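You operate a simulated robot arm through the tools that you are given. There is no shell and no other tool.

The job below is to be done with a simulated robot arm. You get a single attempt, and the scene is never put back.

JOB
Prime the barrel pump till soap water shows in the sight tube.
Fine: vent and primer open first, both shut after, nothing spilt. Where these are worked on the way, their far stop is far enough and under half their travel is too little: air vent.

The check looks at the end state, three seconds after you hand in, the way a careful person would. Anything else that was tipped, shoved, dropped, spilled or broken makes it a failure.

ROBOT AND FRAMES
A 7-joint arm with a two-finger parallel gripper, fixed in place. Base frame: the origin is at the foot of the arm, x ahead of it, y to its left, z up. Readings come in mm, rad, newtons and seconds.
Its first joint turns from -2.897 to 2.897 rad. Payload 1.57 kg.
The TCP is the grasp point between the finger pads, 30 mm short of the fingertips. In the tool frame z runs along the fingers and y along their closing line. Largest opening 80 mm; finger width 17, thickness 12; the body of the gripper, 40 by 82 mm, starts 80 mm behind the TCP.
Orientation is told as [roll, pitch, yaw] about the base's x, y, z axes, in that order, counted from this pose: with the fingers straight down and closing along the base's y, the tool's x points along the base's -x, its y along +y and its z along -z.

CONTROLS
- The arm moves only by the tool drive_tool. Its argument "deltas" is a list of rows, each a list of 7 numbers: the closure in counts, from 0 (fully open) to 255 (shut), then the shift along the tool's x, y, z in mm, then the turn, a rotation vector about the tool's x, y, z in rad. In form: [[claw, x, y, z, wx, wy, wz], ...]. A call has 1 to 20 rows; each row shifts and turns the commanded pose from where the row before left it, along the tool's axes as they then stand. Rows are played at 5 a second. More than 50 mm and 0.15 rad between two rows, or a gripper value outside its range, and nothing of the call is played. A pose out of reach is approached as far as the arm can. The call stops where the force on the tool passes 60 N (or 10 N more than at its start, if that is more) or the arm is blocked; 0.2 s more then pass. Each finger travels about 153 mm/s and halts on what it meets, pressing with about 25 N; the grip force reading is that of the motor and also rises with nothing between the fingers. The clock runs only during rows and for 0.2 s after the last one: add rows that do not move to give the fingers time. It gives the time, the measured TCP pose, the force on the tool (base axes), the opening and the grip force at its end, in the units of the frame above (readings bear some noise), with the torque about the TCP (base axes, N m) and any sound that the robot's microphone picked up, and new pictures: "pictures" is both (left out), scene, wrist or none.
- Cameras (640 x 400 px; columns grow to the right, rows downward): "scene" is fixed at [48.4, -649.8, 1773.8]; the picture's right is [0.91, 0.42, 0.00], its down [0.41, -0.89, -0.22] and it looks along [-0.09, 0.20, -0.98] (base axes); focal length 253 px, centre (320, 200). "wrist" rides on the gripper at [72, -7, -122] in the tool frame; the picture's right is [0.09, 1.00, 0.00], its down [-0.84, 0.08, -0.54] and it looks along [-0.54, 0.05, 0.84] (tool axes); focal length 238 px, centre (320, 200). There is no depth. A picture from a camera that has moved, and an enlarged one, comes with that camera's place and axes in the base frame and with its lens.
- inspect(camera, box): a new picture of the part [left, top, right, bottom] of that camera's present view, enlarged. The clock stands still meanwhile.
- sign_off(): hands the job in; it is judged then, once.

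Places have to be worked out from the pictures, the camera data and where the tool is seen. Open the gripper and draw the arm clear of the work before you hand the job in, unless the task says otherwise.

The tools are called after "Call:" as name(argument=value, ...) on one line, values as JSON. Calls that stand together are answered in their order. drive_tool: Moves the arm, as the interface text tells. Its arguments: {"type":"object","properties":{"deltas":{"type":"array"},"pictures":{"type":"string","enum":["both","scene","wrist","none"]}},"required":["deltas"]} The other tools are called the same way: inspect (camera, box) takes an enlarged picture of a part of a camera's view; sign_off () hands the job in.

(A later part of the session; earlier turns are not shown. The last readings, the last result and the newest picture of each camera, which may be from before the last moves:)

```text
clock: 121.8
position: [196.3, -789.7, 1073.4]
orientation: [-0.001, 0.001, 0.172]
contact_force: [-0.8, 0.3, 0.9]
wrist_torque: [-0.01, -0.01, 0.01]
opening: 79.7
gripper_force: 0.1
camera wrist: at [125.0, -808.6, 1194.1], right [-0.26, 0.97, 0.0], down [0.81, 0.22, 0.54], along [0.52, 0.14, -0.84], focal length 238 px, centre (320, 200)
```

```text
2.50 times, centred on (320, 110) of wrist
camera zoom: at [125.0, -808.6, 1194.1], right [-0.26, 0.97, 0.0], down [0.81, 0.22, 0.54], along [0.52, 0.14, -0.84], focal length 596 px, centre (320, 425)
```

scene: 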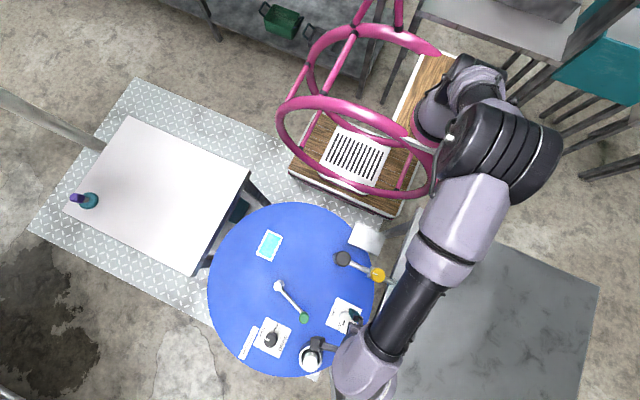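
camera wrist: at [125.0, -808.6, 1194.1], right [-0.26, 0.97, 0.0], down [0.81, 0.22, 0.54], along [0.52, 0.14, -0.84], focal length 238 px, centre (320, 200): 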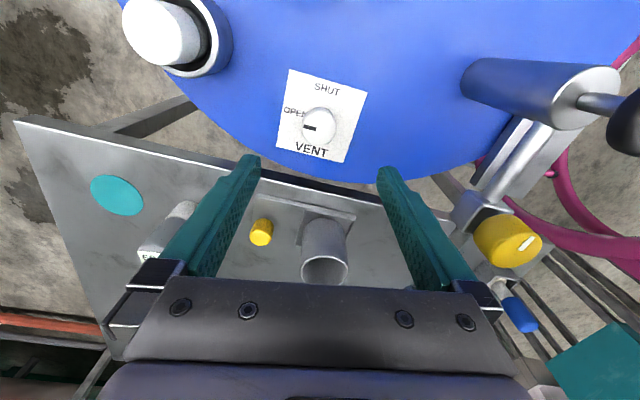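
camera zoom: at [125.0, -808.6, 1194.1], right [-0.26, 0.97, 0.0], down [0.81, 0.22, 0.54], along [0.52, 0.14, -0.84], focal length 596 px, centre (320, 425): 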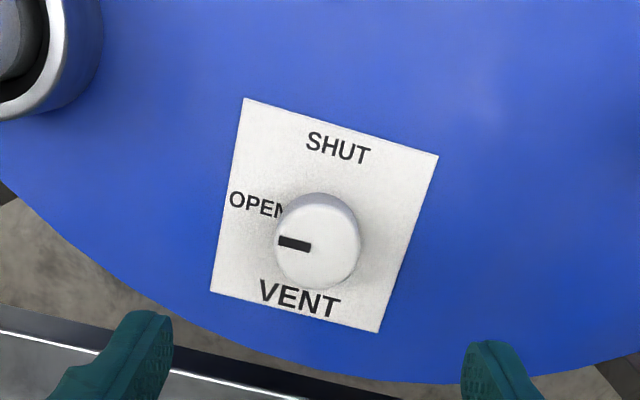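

The vent is visibly OPEN. I'll look at the yellow valve and sight tube from this side.

Call:
inspect(camera="wrist", box=[420, 120, 600, 320])

Call:
inspect(camera="scene", box=[355, 255, 395, 290])

```text
2.00 times, centred on (510, 220) of wrist
camera zoom: at [125.0, -808.6, 1194.1], right [-0.26, 0.97, 0.0], down [0.81, 0.22, 0.54], along [0.52, 0.14, -0.84], focal length 477 px, centre (-60, 160)
```

zoom: 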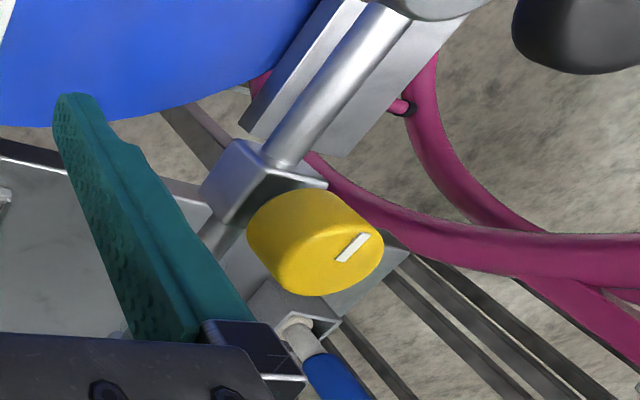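

```text
11.43 times, centred on (375, 272) of scene
camera zoom: at [48.4, -649.8, 1773.8], right [0.91, 0.42, 0.0], down [0.41, -0.89, -0.22], along [-0.09, 0.2, -0.98], focal length 2894 px, centre (-309, -629)
```

zoom: 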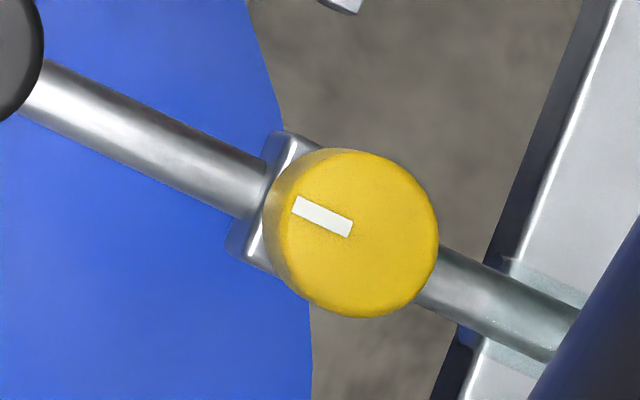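

The valve's yellow knob top is at about (212,-629,1063), about 41 mm across, with its mark pointing along the pipe. I'll rise, turn the wrist back, and place the tool 100 mm above it.

Call:
drive_tool(deltas=[[0, 0, 0, -40, 0, 0, 0], [0, 0, 0, -20, 0, 0, 0], [0, 0, 0, 0, 0, 0, 0.145], [0, 0, 0, 0, 0, 0, 0.145], [0, 0, 0, 0, 0, 0, 0.145], [0, 0, 0, 0, 0, 0, 0.145], [0, 0, 0, 0, 0, 0, 0.145], [0, 0, 0, 0, 0, 0, 0.145], [0, 0, 0, 0, 0, 0, 0.145], [0, 0, 0, 0, 0, 0, 0.145], [0, 0, 0, 0, 0, 0, 0.145], [0, 0, 0, 0, 0, 0, 0.145], [0, 0, 0, 0, 0, 0, 0.145], [0, 0, 0, 0, 0, 0, 0.145], [0, 40, 4, -8, 0, 0, 0], [0, 40, 4, -8, 0, 0, 0], [0, 40, 4, -8, 0, 0, 0], [0, 40, 4, -8, 0, 0, 0], [0, 0, 0, 0, 0, 0, 0]])

Call:
inspect(camera="wrist", box=[240, 60, 400, 220])

```text
clock: 125.8
position: [209.8, -630.0, 1164.1]
orientation: [0.0, 0.0, -1.57]
contact_force: [0.0, -0.6, 0.1]
wrist_torque: [-0.01, 0.01, -0.01]
opening: 80.1
gripper_force: 0.0
camera wrist: at [202.8, -557.2, 1285.6], right [1.0, 0.09, 0.0], down [0.08, -0.84, 0.54], along [0.05, -0.54, -0.84], focal length 238 px, centre (320, 200)
```

scene: 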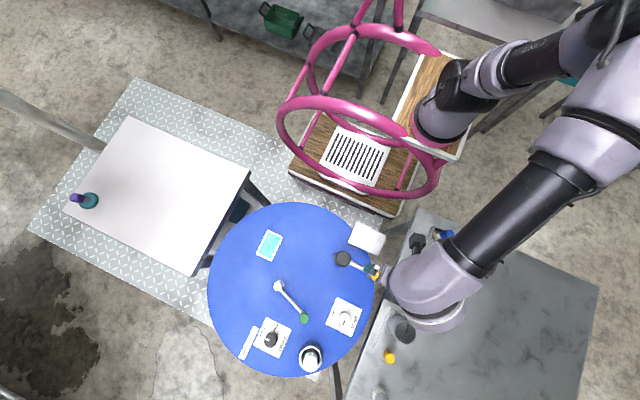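
wrist: 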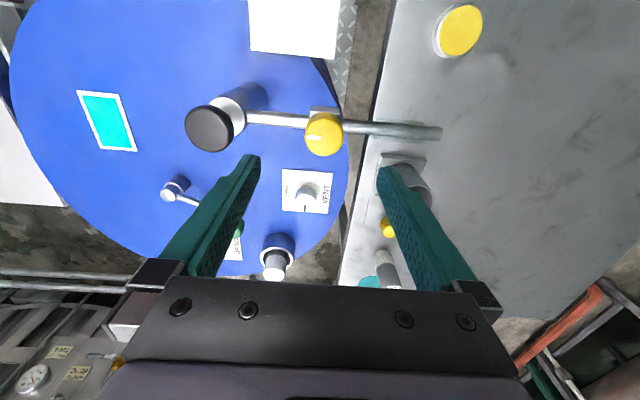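

```text
2.50 times, centred on (320, 140) of wrist
camera zoom: at [202.8, -557.2, 1285.6], right [1.0, 0.09, 0.0], down [0.08, -0.84, 0.54], along [0.05, -0.54, -0.84], focal length 596 px, centre (320, 350)
```

zoom: 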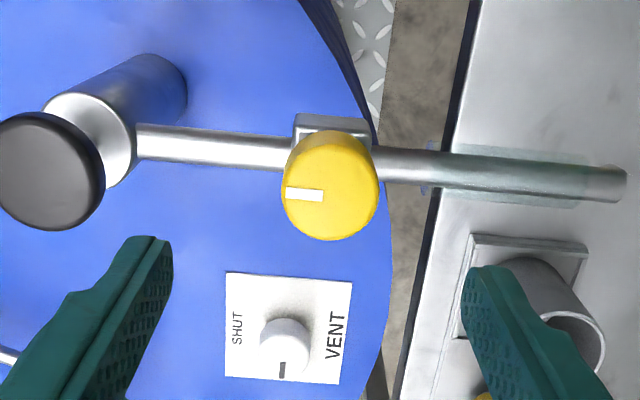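

The valve knob is at about (213.7,-631). I'll centre on it and descend partway to recheck.

Call:
drive_tool(deltas=[[0, -1, 3.9, 0, 0, 0, 0], [0, 0, 0, 30, 0, 0, 0], [0, 0, 0, 30, 0, 0, 0], [0, 0, 0, 0, 0, 0, 0]], pictures="none")

Call:
inspect(camera="wrist", box=[220, 60, 420, 260])

```text
clock: 126.8
position: [215.9, -630.6, 1105.0]
orientation: [0.0, 0.0, -1.57]
contact_force: [-0.7, -0.5, -0.9]
wrist_torque: [-0.02, -0.01, 0.02]
opening: 79.8
gripper_force: 0.1
```

```text
2.00 times, centred on (320, 160) of wrist
camera zoom: at [207.2, -558.6, 1226.1], right [1.0, 0.09, 0.0], down [0.08, -0.84, 0.54], along [0.05, -0.54, -0.84], focal length 477 px, centre (320, 280)
```

zoom: 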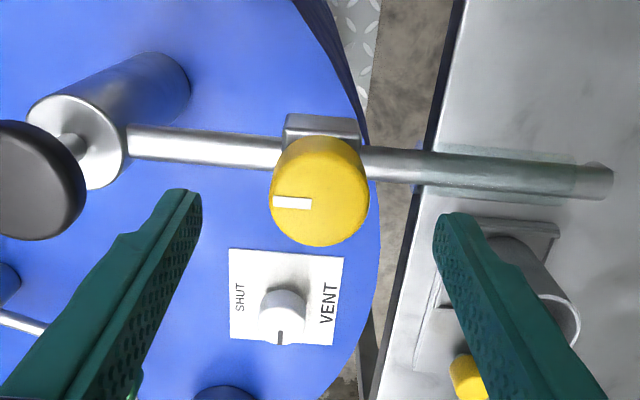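

Centred. I'll lower the fingertips around the valve knob, staying above the pipe and block, and close.

Call:
drive_tool(deltas=[[0, 0.3, -0.8, 17, 0, 0, 0], [0, 0, 0, 15, 0, 0, 0], [0, 0, 0, 0, 0, 0, 0]], pictures="none")

Call:
inspect(camera="wrist", box=[220, 60, 420, 260])

```text
clock: 127.6
position: [214.1, -630.8, 1072.0]
orientation: [0.001, 0.001, -1.57]
contact_force: [-0.3, -0.1, -0.6]
wrist_torque: [-0.01, 0.01, 0.0]
opening: 80.1
gripper_force: 0.1
```

```text
2.00 times, centred on (320, 160) of wrist
camera zoom: at [206.5, -558.7, 1193.9], right [1.0, 0.09, 0.0], down [0.08, -0.84, 0.54], along [0.05, -0.54, -0.84], focal length 477 px, centre (320, 280)
```

zoom: 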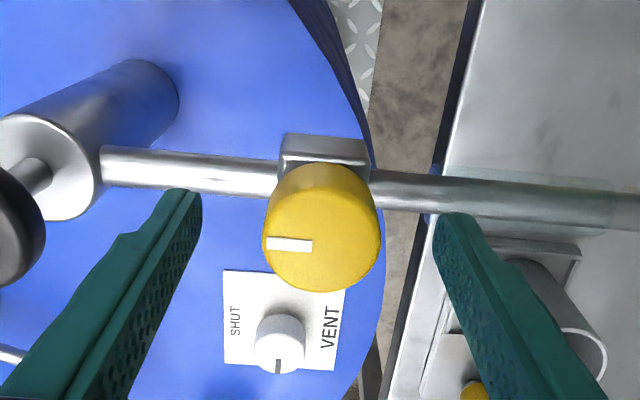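

Call:
drive_tool(deltas=[[100, 0, 0, 0, 0, 0, 0], [160, 0, 0, 0, 0, 0, 0], [255, 0, 0, 0, 0, 0, 0], [255, 0, 0, 0, 0, 0, 0]], pictures="none")

Call:
drive_tool(deltas=[[255, 0, 0, 0, 0, 0, -0.1], [255, 0, 0, 0, 0, 0, -0.1], [255, 0, 0, 0, 0, 0, 0]], pictures="wrist")

Call:
inspect(camera="wrist", box=[220, 60, 420, 260])

```text
clock: 128.6
position: [214.3, -631.6, 1073.3]
orientation: [0.0, 0.0, -1.571]
contact_force: [3.3, 0.2, -0.7]
wrist_torque: [0.04, 0.39, -0.02]
opening: 37.6
gripper_force: 43.6
```

```text
clock: 129.4
position: [215.0, -630.5, 1072.0]
orientation: [0.001, -0.001, -1.369]
contact_force: [6.2, 3.0, 1.9]
wrist_torque: [0.01, 0.21, 0.02]
opening: 37.6
gripper_force: 43.3
camera wrist: at [192.8, -561.5, 1193.9], right [0.96, 0.29, 0.0], down [0.24, -0.8, 0.54], along [0.16, -0.52, -0.84], focal length 238 px, centre (320, 200)
```

wrist: 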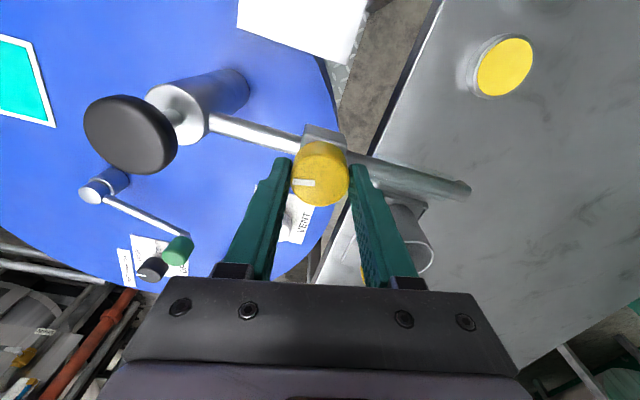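

```text
2.00 times, centred on (320, 160) of wrist
camera zoom: at [192.8, -561.5, 1193.9], right [0.96, 0.29, 0.0], down [0.24, -0.8, 0.54], along [0.16, -0.52, -0.84], focal length 477 px, centre (320, 280)
```

zoom: 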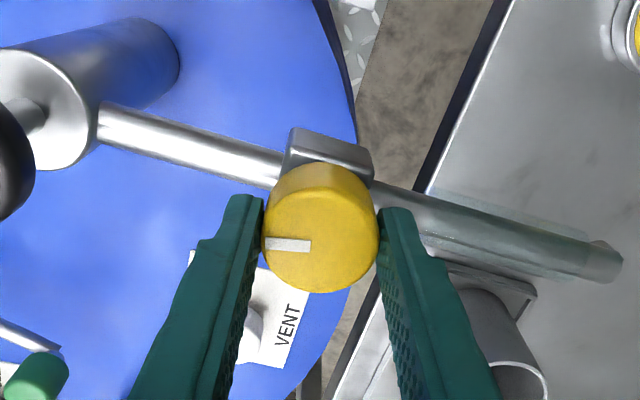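

The valve knob turns freely counterclockwise with no liquid or sound yet. I'll continue toward a quarter turn, watching the forces.

Call:
drive_tool(deltas=[[255, 0, 0, 0, 0, 0, -0.1], [255, 0, 0, 0, 0, 0, -0.1], [255, 0, 0, 0, 0, 0, -0.1], [255, 0, 0, 0, 0, 0, -0.1], [255, 0, 0, 0, 0, 0, 0]], pictures="none")

Call:
drive_tool(deltas=[[255, 0, 0, 0, 0, 0, -0.1], [255, 0, 0, 0, 0, 0, -0.1], [255, 0, 0, 0, 0, 0, -0.1], [255, 0, 0, 0, 0, 0, -0.1], [255, 0, 0, 0, 0, 0, 0]], pictures="wrist")

Call:
inspect(camera="wrist", box=[220, 60, 420, 260])

```text
clock: 130.6
position: [214.5, -629.2, 1072.3]
orientation: [-0.001, 0.0, -0.969]
contact_force: [11.4, 2.9, 4.1]
wrist_torque: [-0.15, -0.05, 0.03]
opening: 37.7
gripper_force: 44.1
```

```text
clock: 131.8
position: [215.5, -631.0, 1072.7]
orientation: [-0.001, -0.001, -0.568]
contact_force: [14.7, 0.7, 11.2]
wrist_torque: [0.2, -0.79, -0.03]
opening: 37.7
gripper_force: 43.5
camera wrist: at [149.8, -597.2, 1193.8], right [0.46, 0.89, 0.0], down [0.75, -0.39, 0.54], along [0.48, -0.25, -0.84], focal length 238 px, centre (320, 200)
```

wrist: 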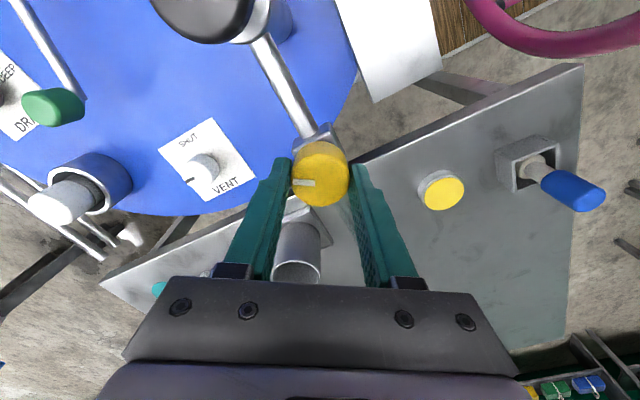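

```text
2.00 times, centred on (320, 160) of wrist
camera zoom: at [149.8, -597.2, 1193.8], right [0.46, 0.89, 0.0], down [0.75, -0.39, 0.54], along [0.48, -0.25, -0.84], focal length 477 px, centre (320, 280)
```

zoom: 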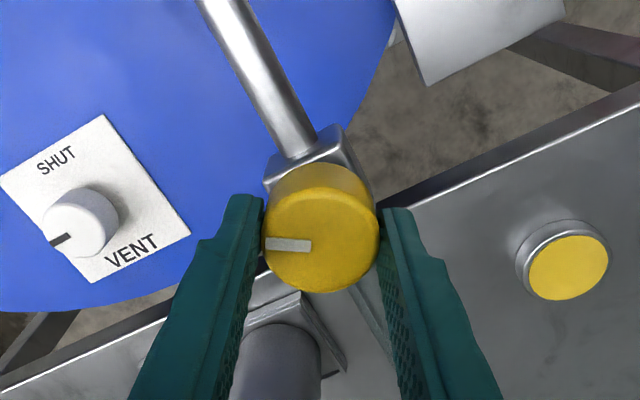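

Call:
drive_tool(deltas=[[255, 0, 0, 0, 0, 0, -0.1], [255, 0, 0, 0, 0, 0, -0.1], [255, 0, 0, 0, 0, 0, -0.1], [255, 0, 0, 0, 0, 0, -0.1], [255, 0, 0, 0, 0, 0, -0.1], [255, 0, 0, 0, 0, 0, 0]], pictures="none")

Call:
inspect(camera="wrist", box=[220, 60, 420, 260])

Call:
drive_tool(deltas=[[255, 0, 0, 0, 0, 0, -0.08], [255, 0, 0, 0, 0, 0, 0]], pictures="none")

Call:
inspect(camera="wrist", box=[220, 60, 420, 260])

```text
clock: 133.2
position: [214.1, -630.2, 1072.9]
orientation: [-0.001, 0.0, -0.069]
contact_force: [18.1, 1.5, 14.5]
wrist_torque: [0.54, -0.77, 0.05]
opening: 37.7
gripper_force: 43.7
```

```text
2.00 times, centred on (320, 160) of wrist
camera zoom: at [141.9, -631.8, 1193.9], right [-0.02, 1.0, 0.0], down [0.84, 0.02, 0.54], along [0.54, 0.01, -0.84], focal length 477 px, centre (320, 280)
```

zoom: 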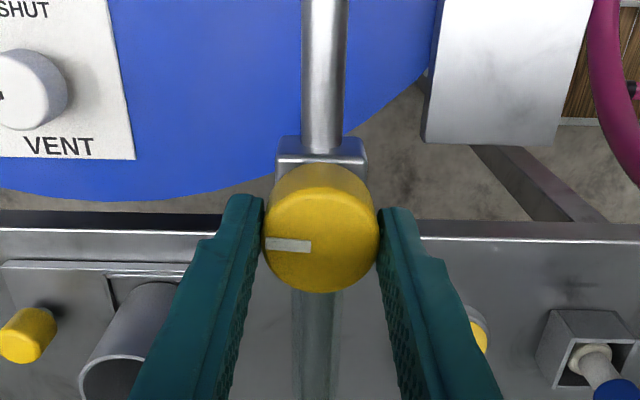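

```text
clock: 133.8
position: [215.3, -629.9, 1073.0]
orientation: [-0.001, -0.001, 0.01]
contact_force: [19.3, 1.7, 12.4]
wrist_torque: [0.31, -0.99, -0.25]
opening: 37.8
gripper_force: 43.2
```

```text
2.00 times, centred on (320, 160) of wrist
camera zoom: at [142.1, -637.5, 1193.8], right [-0.1, 0.99, 0.0], down [0.84, 0.09, 0.54], along [0.54, 0.06, -0.84], focal length 477 px, centre (320, 280)
```

zoom: 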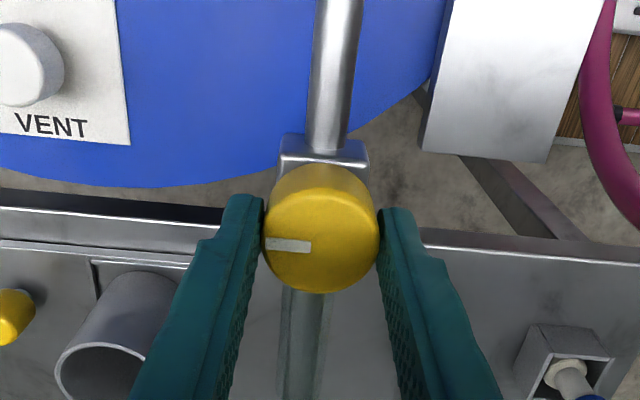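

The quarter turn is reached and torque is starting to build. I'll push slightly more to confirm the stop.

Call:
drive_tool(deltas=[[255, 0, 0, 0, 0, 0, -0.08], [255, 0, 0, 0, 0, 0, -0.04], [255, 0, 0, 0, 0, 0, 0]], pictures="none")

Call:
inspect(camera="wrist", box=[220, 60, 420, 260])

```text
clock: 134.6
position: [212.5, -629.8, 1071.7]
orientation: [-0.001, 0.002, 0.129]
contact_force: [1.7, 4.7, 12.3]
wrist_torque: [0.46, 0.53, -0.21]
opening: 37.3
gripper_force: 44.3
```

```text
2.00 times, centred on (320, 160) of wrist
camera zoom: at [141.5, -646.2, 1193.9], right [-0.22, 0.98, 0.0], down [0.82, 0.18, 0.54], along [0.53, 0.12, -0.84], focal length 477 px, centre (320, 280)
```

zoom: 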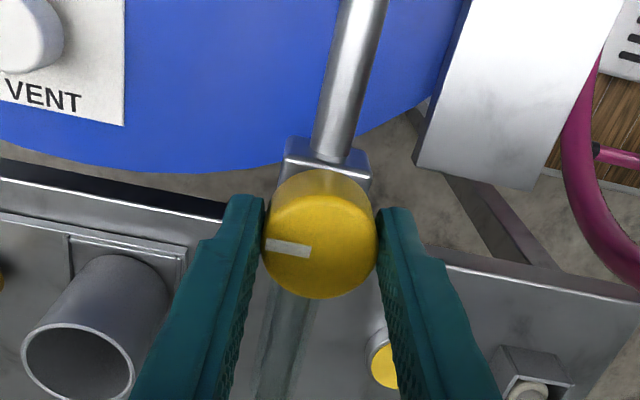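

The valve knob is at its far stop too, since the gripper slipped while the mark stayed put. I'll release, rise, and move above the black pump knob at about (110,-628).

Call:
drive_tool(deltas=[[200, 0, 0, 0, 0, 0, 0], [100, 0, 0, 0, 0, 0, 0], [0, 0, 0, 0, 0, 0, 0], [0, 0, 0, 0, 0, 0, 0], [0, 0, 0, -32, 0, 0, 0], [0, 0, 0, -32, 0, 0, 0], [0, 0, 0, -32, 0, 0, 0], [0, 34.3, 5.1, 0, 0, 0, 0], [0, 34.3, 5.1, 0, 0, 0, 0], [0, 34.3, 5.1, 0, 0, 0, 0], [0, 0, 0, 0, 0, 0, 0]])

Call:
inspect(camera="wrist", box=[220, 60, 420, 260])

Call:
inspect(camera="scene", box=[365, 258, 425, 305])

```text
clock: 137.0
position: [110.3, -628.3, 1168.0]
orientation: [-0.002, 0.0, 0.131]
contact_force: [-0.3, 0.2, -0.6]
wrist_torque: [0.03, -0.01, -0.02]
opening: 79.9
gripper_force: 0.0
camera wrist: at [38.2, -644.1, 1290.0], right [-0.22, 0.98, 0.0], down [0.82, 0.19, 0.54], along [0.53, 0.12, -0.84], focal length 238 px, centre (320, 200)
```

scene: 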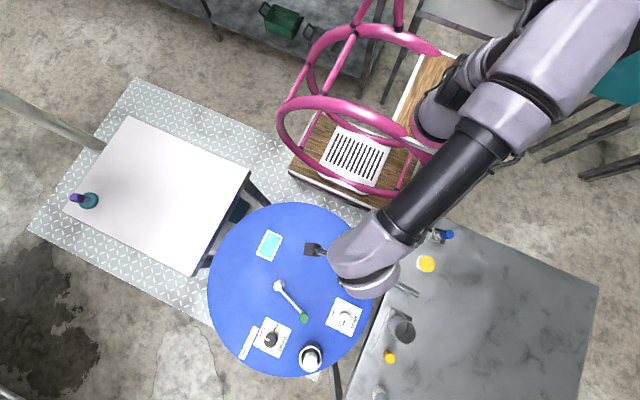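
wrist: 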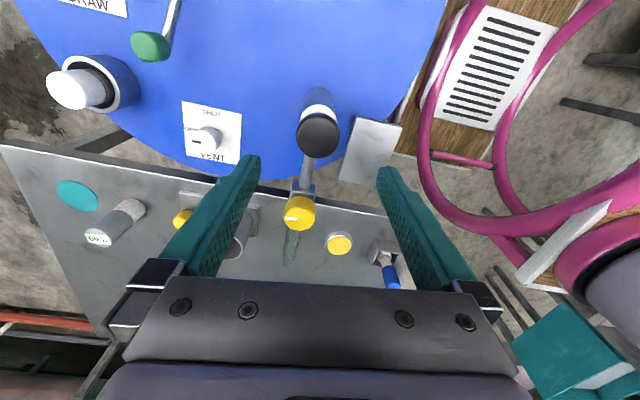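

```text
2.00 times, centred on (320, 160) of wrist
camera zoom: at [38.2, -644.1, 1290.0], right [-0.22, 0.98, 0.0], down [0.82, 0.19, 0.54], along [0.53, 0.12, -0.84], focal length 477 px, centre (320, 280)
```

zoom: 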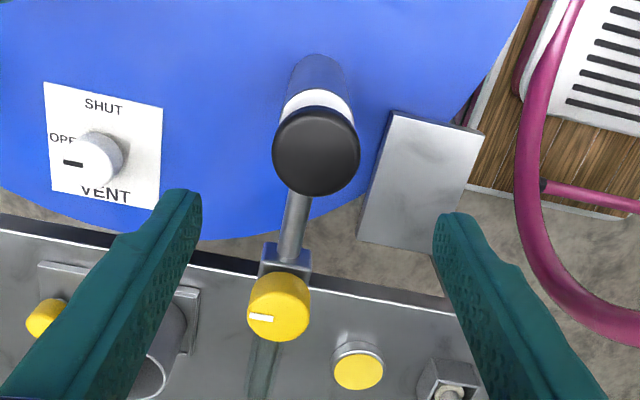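

```text
8.51 times, centred on (395, 282) of scene
camera zoom: at [48.4, -649.8, 1773.8], right [0.91, 0.42, 0.0], down [0.41, -0.89, -0.22], along [-0.09, 0.2, -0.98], focal length 2155 px, centre (-318, -494)
```

zoom: 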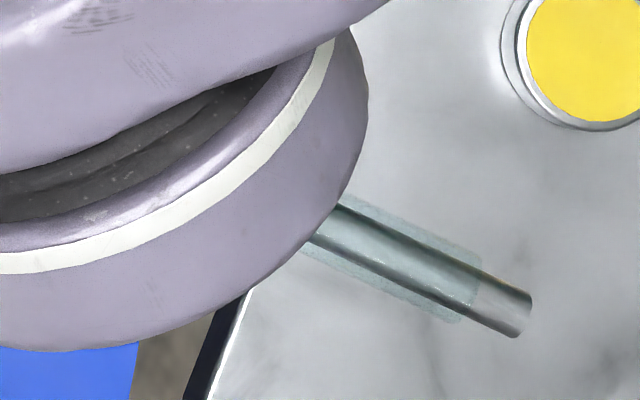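

The valve mark now points across the pipe, and the sight tube is still empty. I'll centre on the black knob and lower so the fingertips just embrace it.

Call:
drive_tool(deltas=[[0, 0.5, -2.3, 0, 0, 0, 0], [0, 0, 0, 34, 0, 0, 0], [0, 0, 0, 34, 0, 0, 0], [0, 0, 0, 0, 0, 0, 0]], pictures="none")

Call:
inspect(camera="wrist", box=[220, 60, 420, 260])

```text
clock: 138.0
position: [110.2, -631.3, 1100.0]
orientation: [0.0, -0.001, 0.129]
contact_force: [0.0, 0.9, -0.3]
wrist_torque: [0.03, 0.02, 0.01]
opening: 79.8
gripper_force: 0.0
```

```text
2.00 times, centred on (320, 160) of wrist
camera zoom: at [38.3, -647.1, 1221.3], right [-0.22, 0.98, 0.0], down [0.82, 0.19, 0.54], along [0.53, 0.12, -0.84], focal length 477 px, centre (320, 280)
```

zoom: 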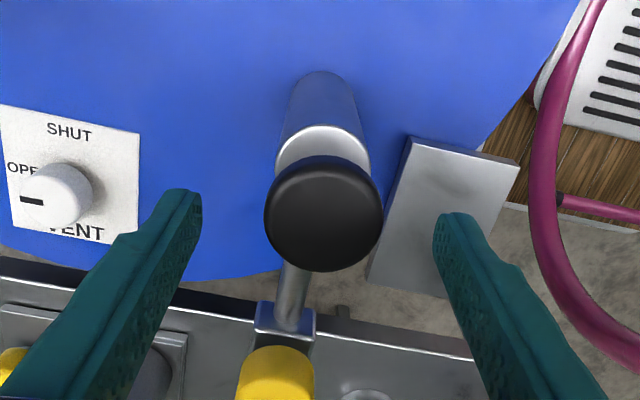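

Call:
drive_tool(deltas=[[0, 1.2, 0.4, 9, 0, 0, 0], [0, 0, 0, 9, 0, 0, 0], [0, 0, 0, 0, 0, 0, 0]], pictures="none")

Call:
inspect(camera="wrist", box=[220, 60, 420, 260])

```text
clock: 138.8
position: [108.2, -630.7, 1081.0]
orientation: [0.0, 0.001, 0.132]
contact_force: [-0.4, -0.8, 0.0]
wrist_torque: [0.01, 0.01, 0.01]
opening: 80.0
gripper_force: 0.1
```

```text
2.00 times, centred on (320, 160) of wrist
camera zoom: at [37.0, -646.6, 1203.3], right [-0.22, 0.98, 0.0], down [0.82, 0.18, 0.54], along [0.53, 0.12, -0.84], focal length 477 px, centre (320, 280)
```

zoom: 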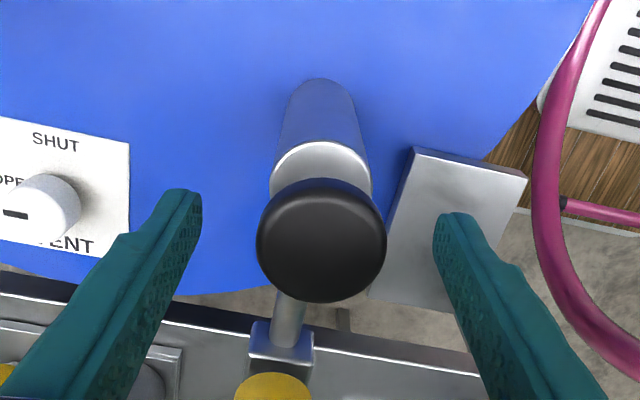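

Centred on the pump knob. I'll close on it.

Call:
drive_tool(deltas=[[80, 0, 0, 0, 0, 0, 0], [140, 0, 0, 0, 0, 0, 0], [255, 0, 0, 0, 0, 0, 0], [255, 0, 0, 0, 0, 0, 0]], pictures="none")

Call:
drive_tool(deltas=[[255, 0, 0, 2, 0, 0, 0], [255, 0, 0, 2, 0, 0, 0], [255, 0, 0, 0, 0, 0, 0]], pictures="wrist")

Call:
inspect(camera="wrist", box=[220, 60, 420, 260])

```text
clock: 139.8
position: [109.7, -629.8, 1082.3]
orientation: [0.0, -0.001, 0.127]
contact_force: [-0.6, 6.4, -0.3]
wrist_torque: [0.12, -0.06, 0.29]
opening: 40.4
gripper_force: 44.9
```

```text
clock: 140.6
position: [108.4, -629.8, 1078.5]
orientation: [0.0, 0.001, 0.127]
contact_force: [-1.1, 12.8, 0.9]
wrist_torque: [0.21, 0.05, 0.29]
opening: 40.4
gripper_force: 44.4
camera wrist: at [37.0, -646.2, 1199.7], right [-0.22, 0.98, 0.0], down [0.82, 0.18, 0.54], along [0.53, 0.12, -0.84], focal length 238 px, centre (320, 200)
```

wrist: 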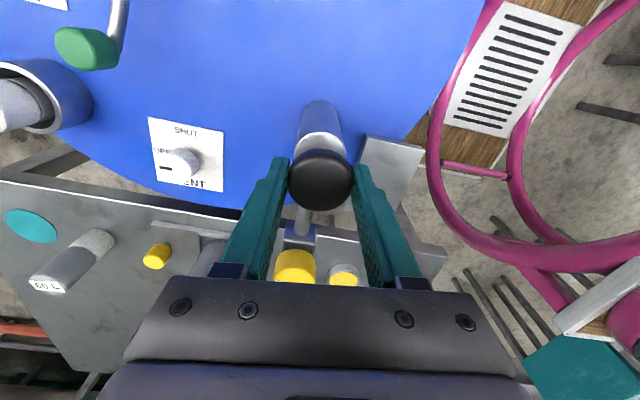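

```text
2.00 times, centred on (320, 160) of wrist
camera zoom: at [37.0, -646.2, 1199.7], right [-0.22, 0.98, 0.0], down [0.82, 0.18, 0.54], along [0.53, 0.12, -0.84], focal length 477 px, centre (320, 280)
```

zoom: 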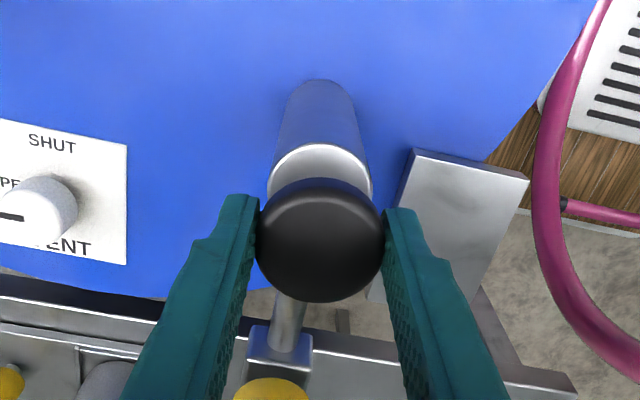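

The knob moves down freely with the gripper. I'll continue the down-stroke slowly, checking force and sound.

Call:
drive_tool(deltas=[[255, 0, 0, 4, 0, 0, 0], [255, 0, 0, 4, 0, 0, 0], [255, 0, 0, 0, 0, 0, 0]], pictures="none")

Call:
inspect(camera="scene", box=[365, 258, 425, 305])

Call:
inspect(camera="wrist", box=[220, 60, 420, 260])

```text
clock: 141.4
position: [109.0, -629.3, 1070.4]
orientation: [0.0, 0.001, 0.129]
contact_force: [-3.2, 15.3, 3.3]
wrist_torque: [0.24, 0.09, 0.34]
opening: 40.2
gripper_force: 44.1
```

```text
8.51 times, centred on (395, 282) of scene
camera zoom: at [48.4, -649.8, 1773.8], right [0.91, 0.42, 0.0], down [0.41, -0.89, -0.22], along [-0.09, 0.2, -0.98], focal length 2155 px, centre (-318, -494)
```

zoom: 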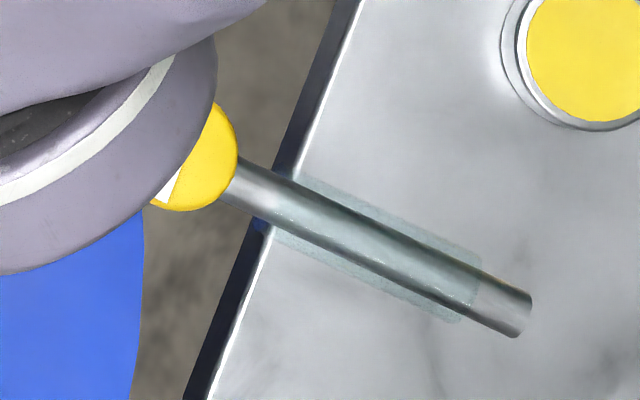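

```text
2.00 times, centred on (320, 160) of wrist
camera zoom: at [37.0, -646.2, 1191.6], right [-0.22, 0.98, 0.0], down [0.82, 0.18, 0.54], along [0.53, 0.12, -0.84], focal length 477 px, centre (320, 280)
```

zoom: 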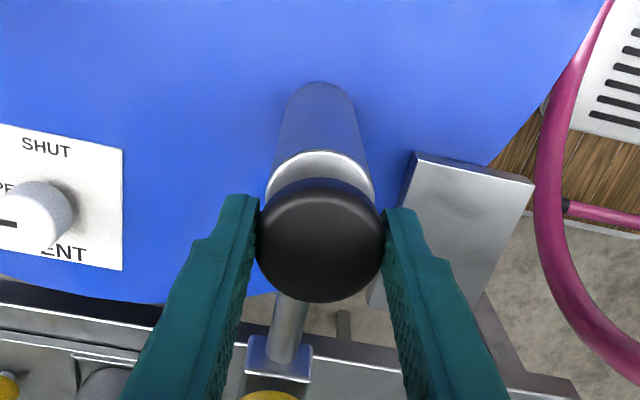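

Still free, with the sight tube empty and clearly visible. I'll continue to the bottom of the stroke.

Call:
drive_tool(deltas=[[255, 0, 0, 4, 0, 0, 0], [255, 0, 0, 3, 0, 0, 0], [255, 0, 0, 0, 0, 0, 0]], pictures="none")

Call:
drive_tool(deltas=[[255, 0, 0, 3, 0, 0, 0], [255, 0, 0, 2, 0, 0, 0], [255, 0, 0, 0, 0, 0, 0]], pictures="none")

Call:
inspect(camera="scene", box=[365, 258, 425, 305])

Call:
inspect(camera="wrist", box=[220, 60, 420, 260])

```text
clock: 142.2
position: [108.7, -630.8, 1064.1]
orientation: [-0.001, 0.001, 0.129]
contact_force: [-3.2, 14.8, 5.2]
wrist_torque: [0.15, 0.03, 0.21]
opening: 40.6
gripper_force: 44.8
```

```text
clock: 143.0
position: [108.1, -630.4, 1059.6]
orientation: [0.0, 0.0, 0.13]
contact_force: [-1.4, 15.9, 7.8]
wrist_torque: [0.22, -0.05, 0.26]
opening: 40.3
gripper_force: 45.3
```

```text
8.51 times, centred on (395, 282) of scene
camera zoom: at [48.4, -649.8, 1773.8], right [0.91, 0.42, 0.0], down [0.41, -0.89, -0.22], along [-0.09, 0.2, -0.98], focal length 2155 px, centre (-318, -494)
```

zoom: 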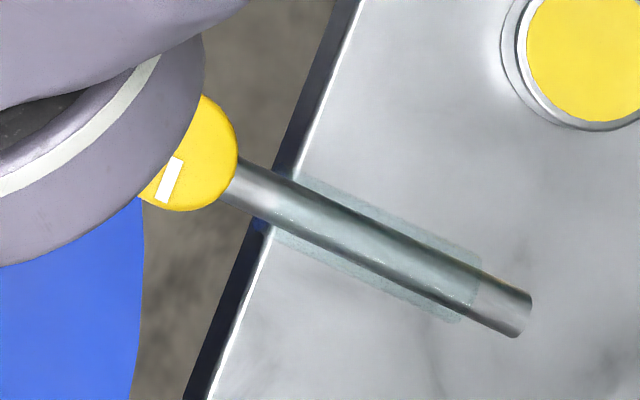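

```text
2.00 times, centred on (320, 160) of wrist
camera zoom: at [36.9, -646.1, 1179.9], right [-0.22, 0.98, 0.0], down [0.82, 0.18, 0.54], along [0.53, 0.12, -0.84], focal length 477 px, centre (320, 280)
```

zoom: 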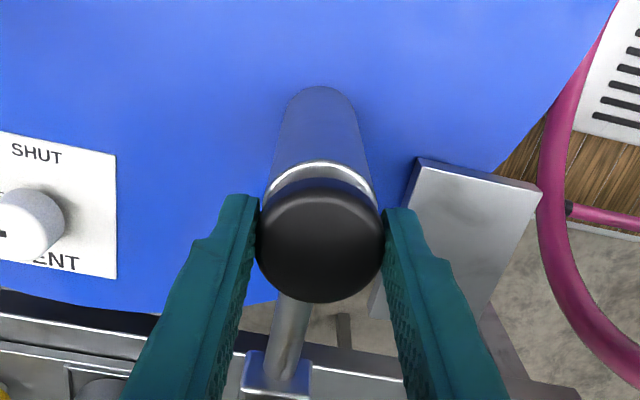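

The resistance grows like a return spring (about 0.3 N/mm), so this is a spring-return push pump and is best pressed from above. I'll release it, rise, close the fingers and press the knob top.

Call:
drive_tool(deltas=[[255, 0, 0, -12, 0, 0, 0], [255, 0, 0, -10, 0, 0, 0], [150, 0, 0, 0, 0, 0, 0], [60, 0, 0, 0, 0, 0, 0], [0, 0, 0, 0, 0, 0, 0], [0, 0, 0, -25, 0, 0, 0], [0, 0, 0, -15, 0, 0, 0], [255, 0, 0, 0, 0, 0, 0], [255, 0, 0, 0, 0, 0, 0], [255, 0, 0, 0, 0, 0, 0]])

Call:
inspect(camera="wrist", box=[220, 60, 420, 260])

Call:
inspect(camera="scene", box=[365, 258, 425, 305])

```text
clock: 145.2
position: [111.3, -630.4, 1120.8]
orientation: [0.0, 0.0, 0.129]
contact_force: [0.3, 0.3, -0.9]
wrist_torque: [0.03, 0.01, -0.01]
opening: 0.0
gripper_force: 21.6
camera wrist: at [37.3, -646.9, 1242.2], right [-0.22, 0.98, 0.0], down [0.82, 0.19, 0.54], along [0.53, 0.12, -0.84], focal length 238 px, centre (320, 200)
```

scene: 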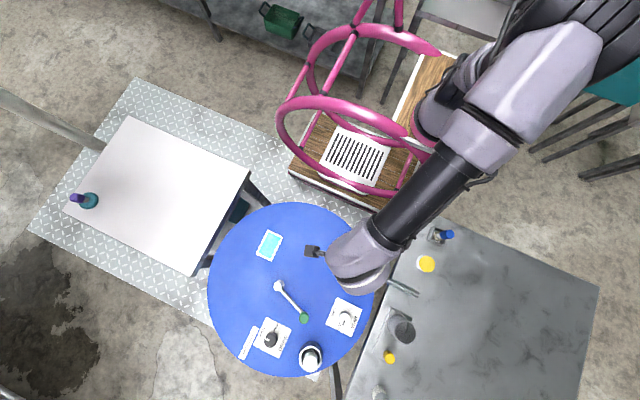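
wrist: 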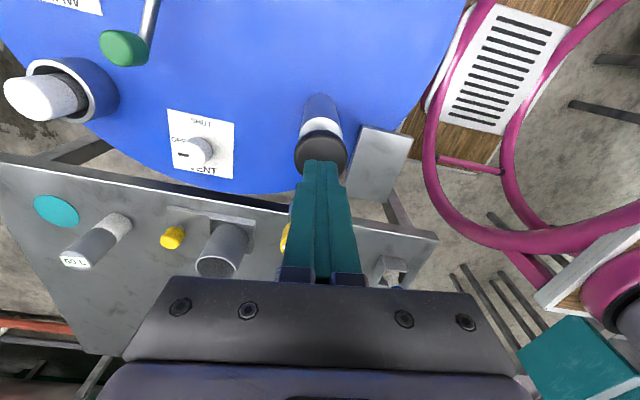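

```text
2.00 times, centred on (320, 160) of wrist
camera zoom: at [37.3, -646.9, 1242.2], right [-0.22, 0.98, 0.0], down [0.82, 0.19, 0.54], along [0.53, 0.12, -0.84], focal length 477 px, centre (320, 280)
```

zoom: 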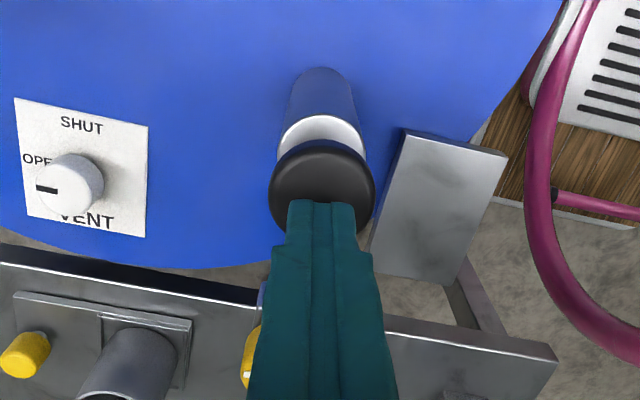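

```text
8.51 times, centred on (395, 282) of scene
camera zoom: at [48.4, -649.8, 1773.8], right [0.91, 0.42, 0.0], down [0.41, -0.89, -0.22], along [-0.09, 0.2, -0.98], focal length 2155 px, centre (-318, -494)
```

zoom: 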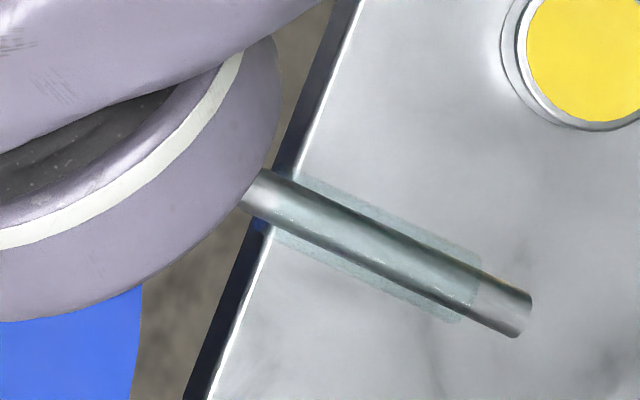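

The knob has sprung back up. I'll make one full down-stroke from above and check for sound and the sight tube.

Call:
drive_tool(deltas=[[255, 0, 0, 20, 0, 0, 0], [255, 0, 0, 6, 0, 0, 0], [255, 0, 0, 6, 0, 0, 0], [255, 0, 0, 6, 0, 0, 0], [255, 0, 0, 6, 0, 0, 0], [255, 0, 0, 0, 0, 0, 0]], pictures="none")

Call:
inspect(camera="scene", box=[365, 258, 425, 305])

Call:
inspect(camera="wrist", box=[220, 60, 420, 260])

```text
clock: 146.6
position: [109.2, -630.5, 1078.2]
orientation: [-0.003, 0.0, 0.133]
contact_force: [0.1, -4.7, 8.8]
wrist_torque: [-0.17, -0.02, -0.05]
opening: 0.0
gripper_force: 21.4
```

```text
8.51 times, centred on (395, 282) of scene
camera zoom: at [48.4, -649.8, 1773.8], right [0.91, 0.42, 0.0], down [0.41, -0.89, -0.22], along [-0.09, 0.2, -0.98], focal length 2155 px, centre (-318, -494)
```

zoom: 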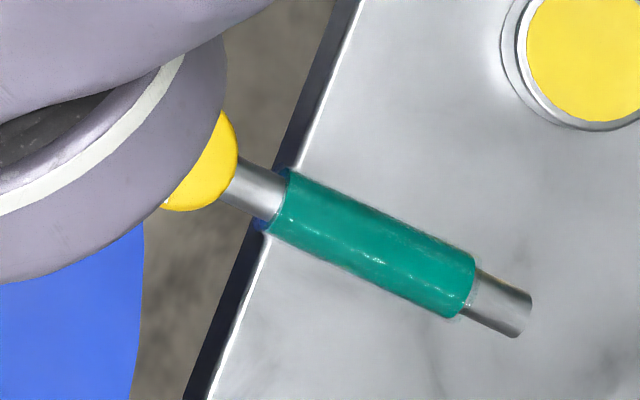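

```text
2.00 times, centred on (320, 160) of wrist
camera zoom: at [37.5, -646.8, 1198.1], right [-0.22, 0.98, 0.0], down [0.82, 0.19, 0.54], along [0.53, 0.12, -0.84], focal length 477 px, centre (320, 280)
```

zoom: 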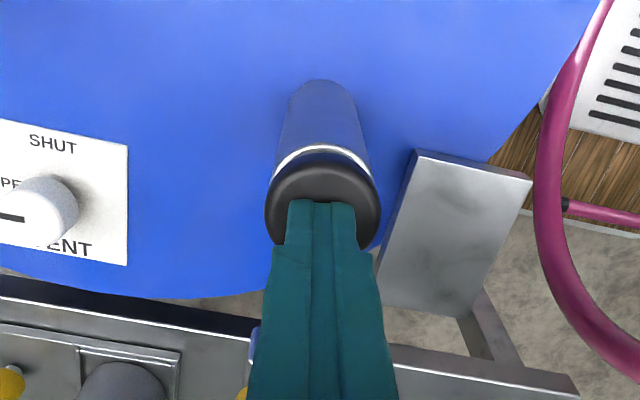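

Soap water (green) now shows in the sight tube. I'll stop pumping here, let the knob return gently, and rise clear.

Call:
drive_tool(deltas=[[255, 0, 0, -8, 0, 0, 0], [255, 0, 0, -8, 0, 0, 0], [255, 0, 0, -8, 0, 0, 0], [255, 0, 0, -20, 0, 0, 0], [255, 0, 0, -30, 0, 0, 0], [0, 0, 0, -20, 0, 0, 0], [0, 0, 0, 0, 0, 0, 0]])

Call:
inspect(camera="scene", box=[365, 258, 425, 305])

Call:
inspect(camera="wrist", box=[220, 60, 420, 260])

```text
clock: 148.2
position: [108.1, -631.7, 1171.1]
orientation: [0.0, 0.0, 0.129]
contact_force: [-0.3, 0.0, 0.6]
wrist_torque: [-0.04, 0.01, -0.01]
opening: 80.0
gripper_force: 0.0
camera wrist: at [36.9, -647.0, 1292.2], right [-0.22, 0.98, 0.0], down [0.82, 0.19, 0.54], along [0.53, 0.12, -0.84], focal length 238 px, centre (320, 200)
```

scene: 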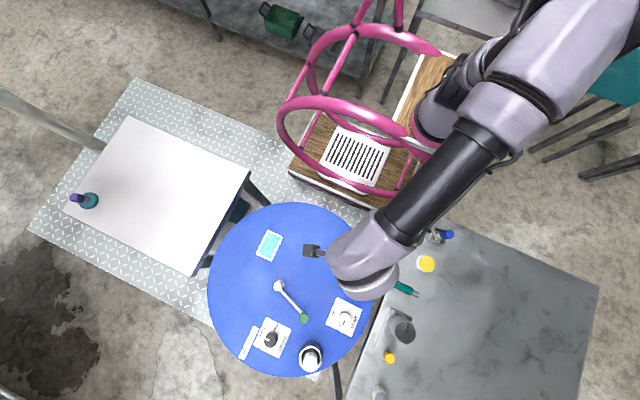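
wrist: 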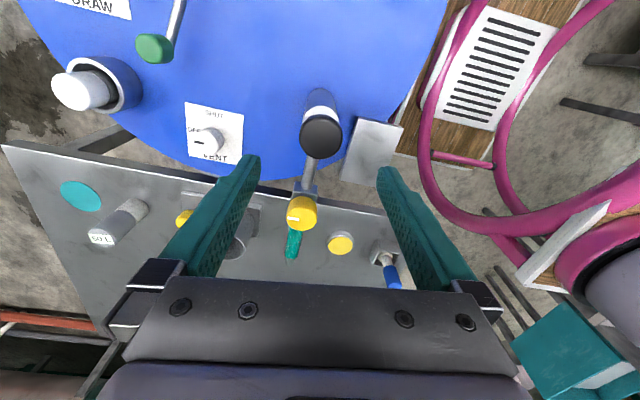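

```text
8.51 times, centred on (395, 282) of scene
camera zoom: at [48.4, -649.8, 1773.8], right [0.91, 0.42, 0.0], down [0.41, -0.89, -0.22], along [-0.09, 0.2, -0.98], focal length 2155 px, centre (-318, -494)
```

zoom: 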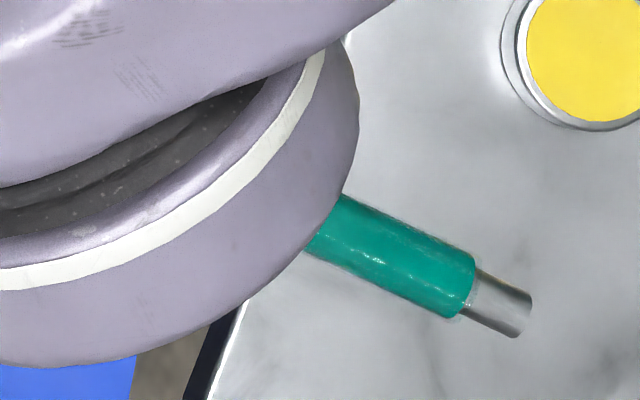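

```text
2.00 times, centred on (320, 160) of wrist
camera zoom: at [36.9, -647.0, 1292.2], right [-0.22, 0.98, 0.0], down [0.82, 0.19, 0.54], along [0.53, 0.12, -0.84], focal length 477 px, centre (320, 280)
```

zoom: 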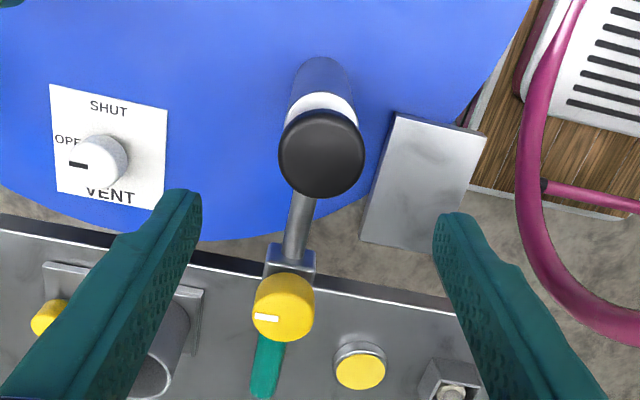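

The tube stays full and nothing has spilt. Next I'll shut the primer: move back above the yellow valve knob and check centring.

Call:
drive_tool(deltas=[[0, -35.3, -4.2, 0, 0, 0, 0], [0, -35.3, -4.2, 0, 0, 0, 0], [0, -35.3, -4.3, 0, 0, 0, 0], [0, 0, 0, 33, 0, 0, 0], [0, 0, 0, 33, 0, 0, 0], [0, 0, 0, 0, 0, 0, 0]], pictures="none")

Call:
inspect(camera="wrist", box=[220, 60, 420, 260])

```text
clock: 149.6
position: [214.8, -629.7, 1103.9]
orientation: [0.001, 0.0, 0.131]
contact_force: [0.0, 0.7, 0.0]
wrist_torque: [0.0, 0.03, -0.03]
opening: 79.9
gripper_force: 0.1
```

```text
2.00 times, centred on (320, 160) of wrist
camera zoom: at [143.6, -645.5, 1225.7], right [-0.22, 0.98, 0.0], down [0.82, 0.18, 0.54], along [0.53, 0.12, -0.84], focal length 477 px, centre (320, 280)
```

zoom: 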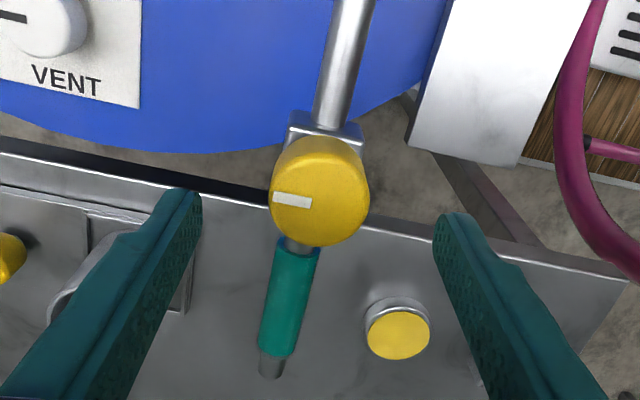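

Centred on the valve. I'll lower, grip it, and begin turning clockwise to shut.

Call:
drive_tool(deltas=[[0, 0, -0.8, 17, 0, 0, 0], [0, 0, 0, 15, 0, 0, 0], [0, 0, 0, 0, 0, 0, 0], [100, 0, 0, 0, 0, 0, 0], [160, 0, 0, 0, 0, 0, 0], [255, 0, 0, 0, 0, 0, 0], [255, 0, 0, 0, 0, 0, 0]], pictures="none")

Call:
drive_tool(deltas=[[255, 0, 0, 0, 0, 0, 0.1], [255, 0, 0, 0, 0, 0, 0.1], [255, 0, 0, 0, 0, 0, 0.1], [255, 0, 0, 0, 0, 0, 0.1], [255, 0, 0, 0, 0, 0, 0]], pictures="none")

Call:
inspect(camera="wrist", box=[220, 60, 420, 260])

```text
clock: 151.2
position: [214.8, -630.3, 1071.8]
orientation: [0.0, 0.001, 0.129]
contact_force: [-0.3, 4.7, -4.5]
wrist_torque: [-0.49, -0.13, -0.02]
opening: 37.2
gripper_force: 43.6
```

```text
clock: 152.4
position: [215.4, -630.9, 1071.9]
orientation: [0.0, 0.002, -0.271]
contact_force: [-2.2, 6.9, -4.4]
wrist_torque: [-0.3, 0.08, -0.05]
opening: 37.2
gripper_force: 43.4
```

```text
2.00 times, centred on (320, 160) of wrist
camera zoom: at [143.0, -617.3, 1193.8], right [0.18, 0.98, 0.0], down [0.83, -0.15, 0.54], along [0.53, -0.1, -0.84], focal length 477 px, centre (320, 280)
```

zoom: 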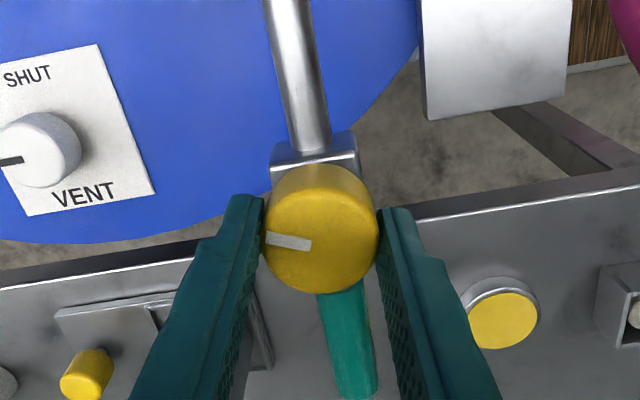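

The valve is turning clockwise with low side forces. I'll continue to the shut stop.

Call:
drive_tool(deltas=[[255, 0, 0, 0, 0, 0, 0.1], [255, 0, 0, 0, 0, 0, 0.1], [255, 0, 0, 0, 0, 0, 0.1], [255, 0, 0, 0, 0, 0, 0.1], [255, 0, 0, 0, 0, 0, 0.1], [255, 0, 0, 0, 0, 0, 0.1], [255, 0, 0, 0, 0, 0, 0]], pictures="none")

Call:
drive_tool(deltas=[[255, 0, 0, 0, 0, 0, 0.1], [255, 0, 0, 0, 0, 0, 0.1], [255, 0, 0, 0, 0, 0, 0.1], [255, 0, 0, 0, 0, 0, 0.1], [255, 0, 0, 0, 0, 0, 0]], pictures="none")

Call:
inspect(camera="wrist", box=[220, 60, 420, 260])

```text
clock: 154.0
position: [214.9, -629.8, 1072.0]
orientation: [0.002, 0.001, -0.871]
contact_force: [-7.3, 2.3, 0.4]
wrist_torque: [0.4, -0.09, 0.02]
opening: 37.1
gripper_force: 43.5
```

```text
clock: 155.2
position: [216.1, -631.9, 1070.7]
orientation: [0.0, 0.001, -1.272]
contact_force: [-11.2, 0.5, 1.6]
wrist_torque: [0.05, -0.1, 0.02]
opening: 37.1
gripper_force: 43.6
```

```text
2.00 times, centred on (320, 160) of wrist
camera zoom: at [186.2, -563.6, 1193.7], right [0.92, 0.38, 0.0], down [0.32, -0.78, 0.54], along [0.21, -0.5, -0.84], focal length 477 px, centre (320, 280)
```

zoom: 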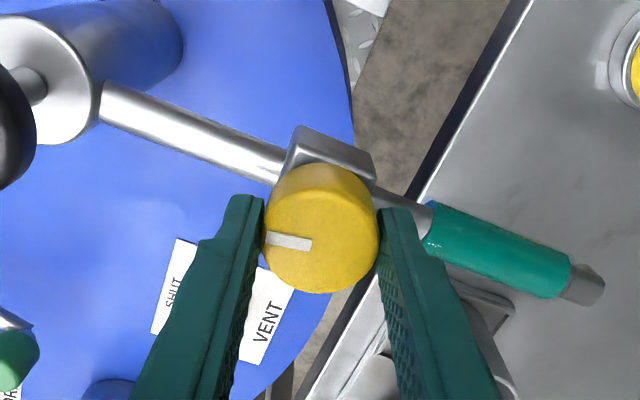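

About ten degrees to go until the mark lines up with the pipe. I'll continue gently to the stop.

Call:
drive_tool(deltas=[[255, 0, 0, 0, 0, 0, 0.1], [255, 0, 0, 0, 0, 0, 0.06], [255, 0, 0, 0, 0, 0, 0]], pictures="none")

Call:
inspect(camera="wrist", box=[220, 60, 420, 260])

Call:
drive_tool(deltas=[[255, 0, 0, 0, 0, 0, 0.08], [255, 0, 0, 0, 0, 0, 0]], pictures="none")

Call:
inspect(camera="wrist", box=[220, 60, 420, 260])

```text
clock: 156.0
position: [214.1, -630.0, 1071.3]
orientation: [0.0, 0.0, -1.432]
contact_force: [-12.0, 0.4, -3.3]
wrist_torque: [-0.52, 0.74, 0.04]
opening: 37.3
gripper_force: 43.4
```

```text
2.00 times, centred on (320, 160) of wrist
camera zoom: at [197.2, -560.2, 1193.8], right [0.97, 0.23, 0.0], down [0.19, -0.82, 0.54], along [0.12, -0.53, -0.84], focal length 477 px, centre (320, 280)
```

zoom: 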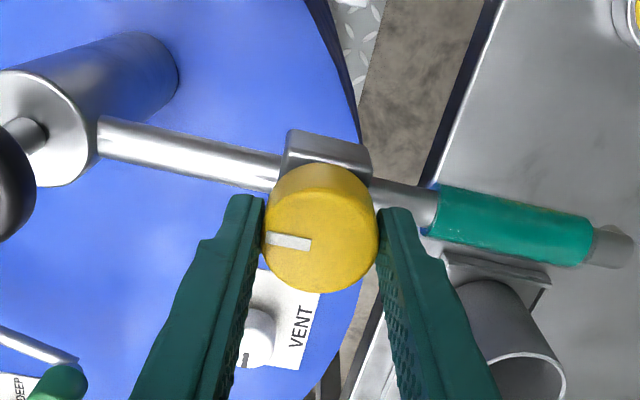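

```text
clock: 156.6
position: [214.8, -631.6, 1072.2]
orientation: [0.0, -0.001, -1.511]
contact_force: [-15.4, -7.3, -5.7]
wrist_torque: [-0.07, -0.05, 0.75]
opening: 37.1
gripper_force: 43.6
```

```text
2.00 times, centred on (320, 160) of wrist
camera zoom: at [202.7, -560.0, 1193.8], right [0.99, 0.15, 0.0], down [0.13, -0.83, 0.54], along [0.08, -0.54, -0.84], focal length 477 px, centre (320, 280)
```

zoom: 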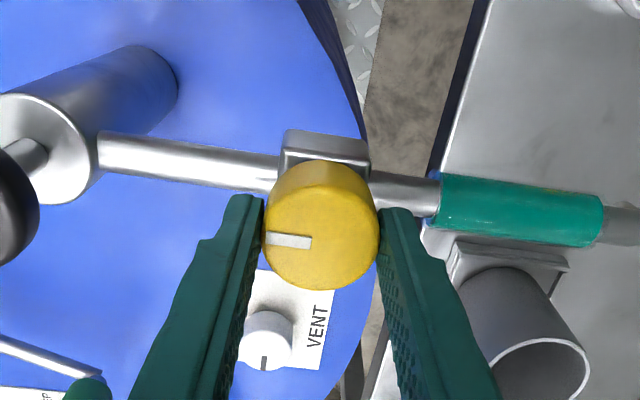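

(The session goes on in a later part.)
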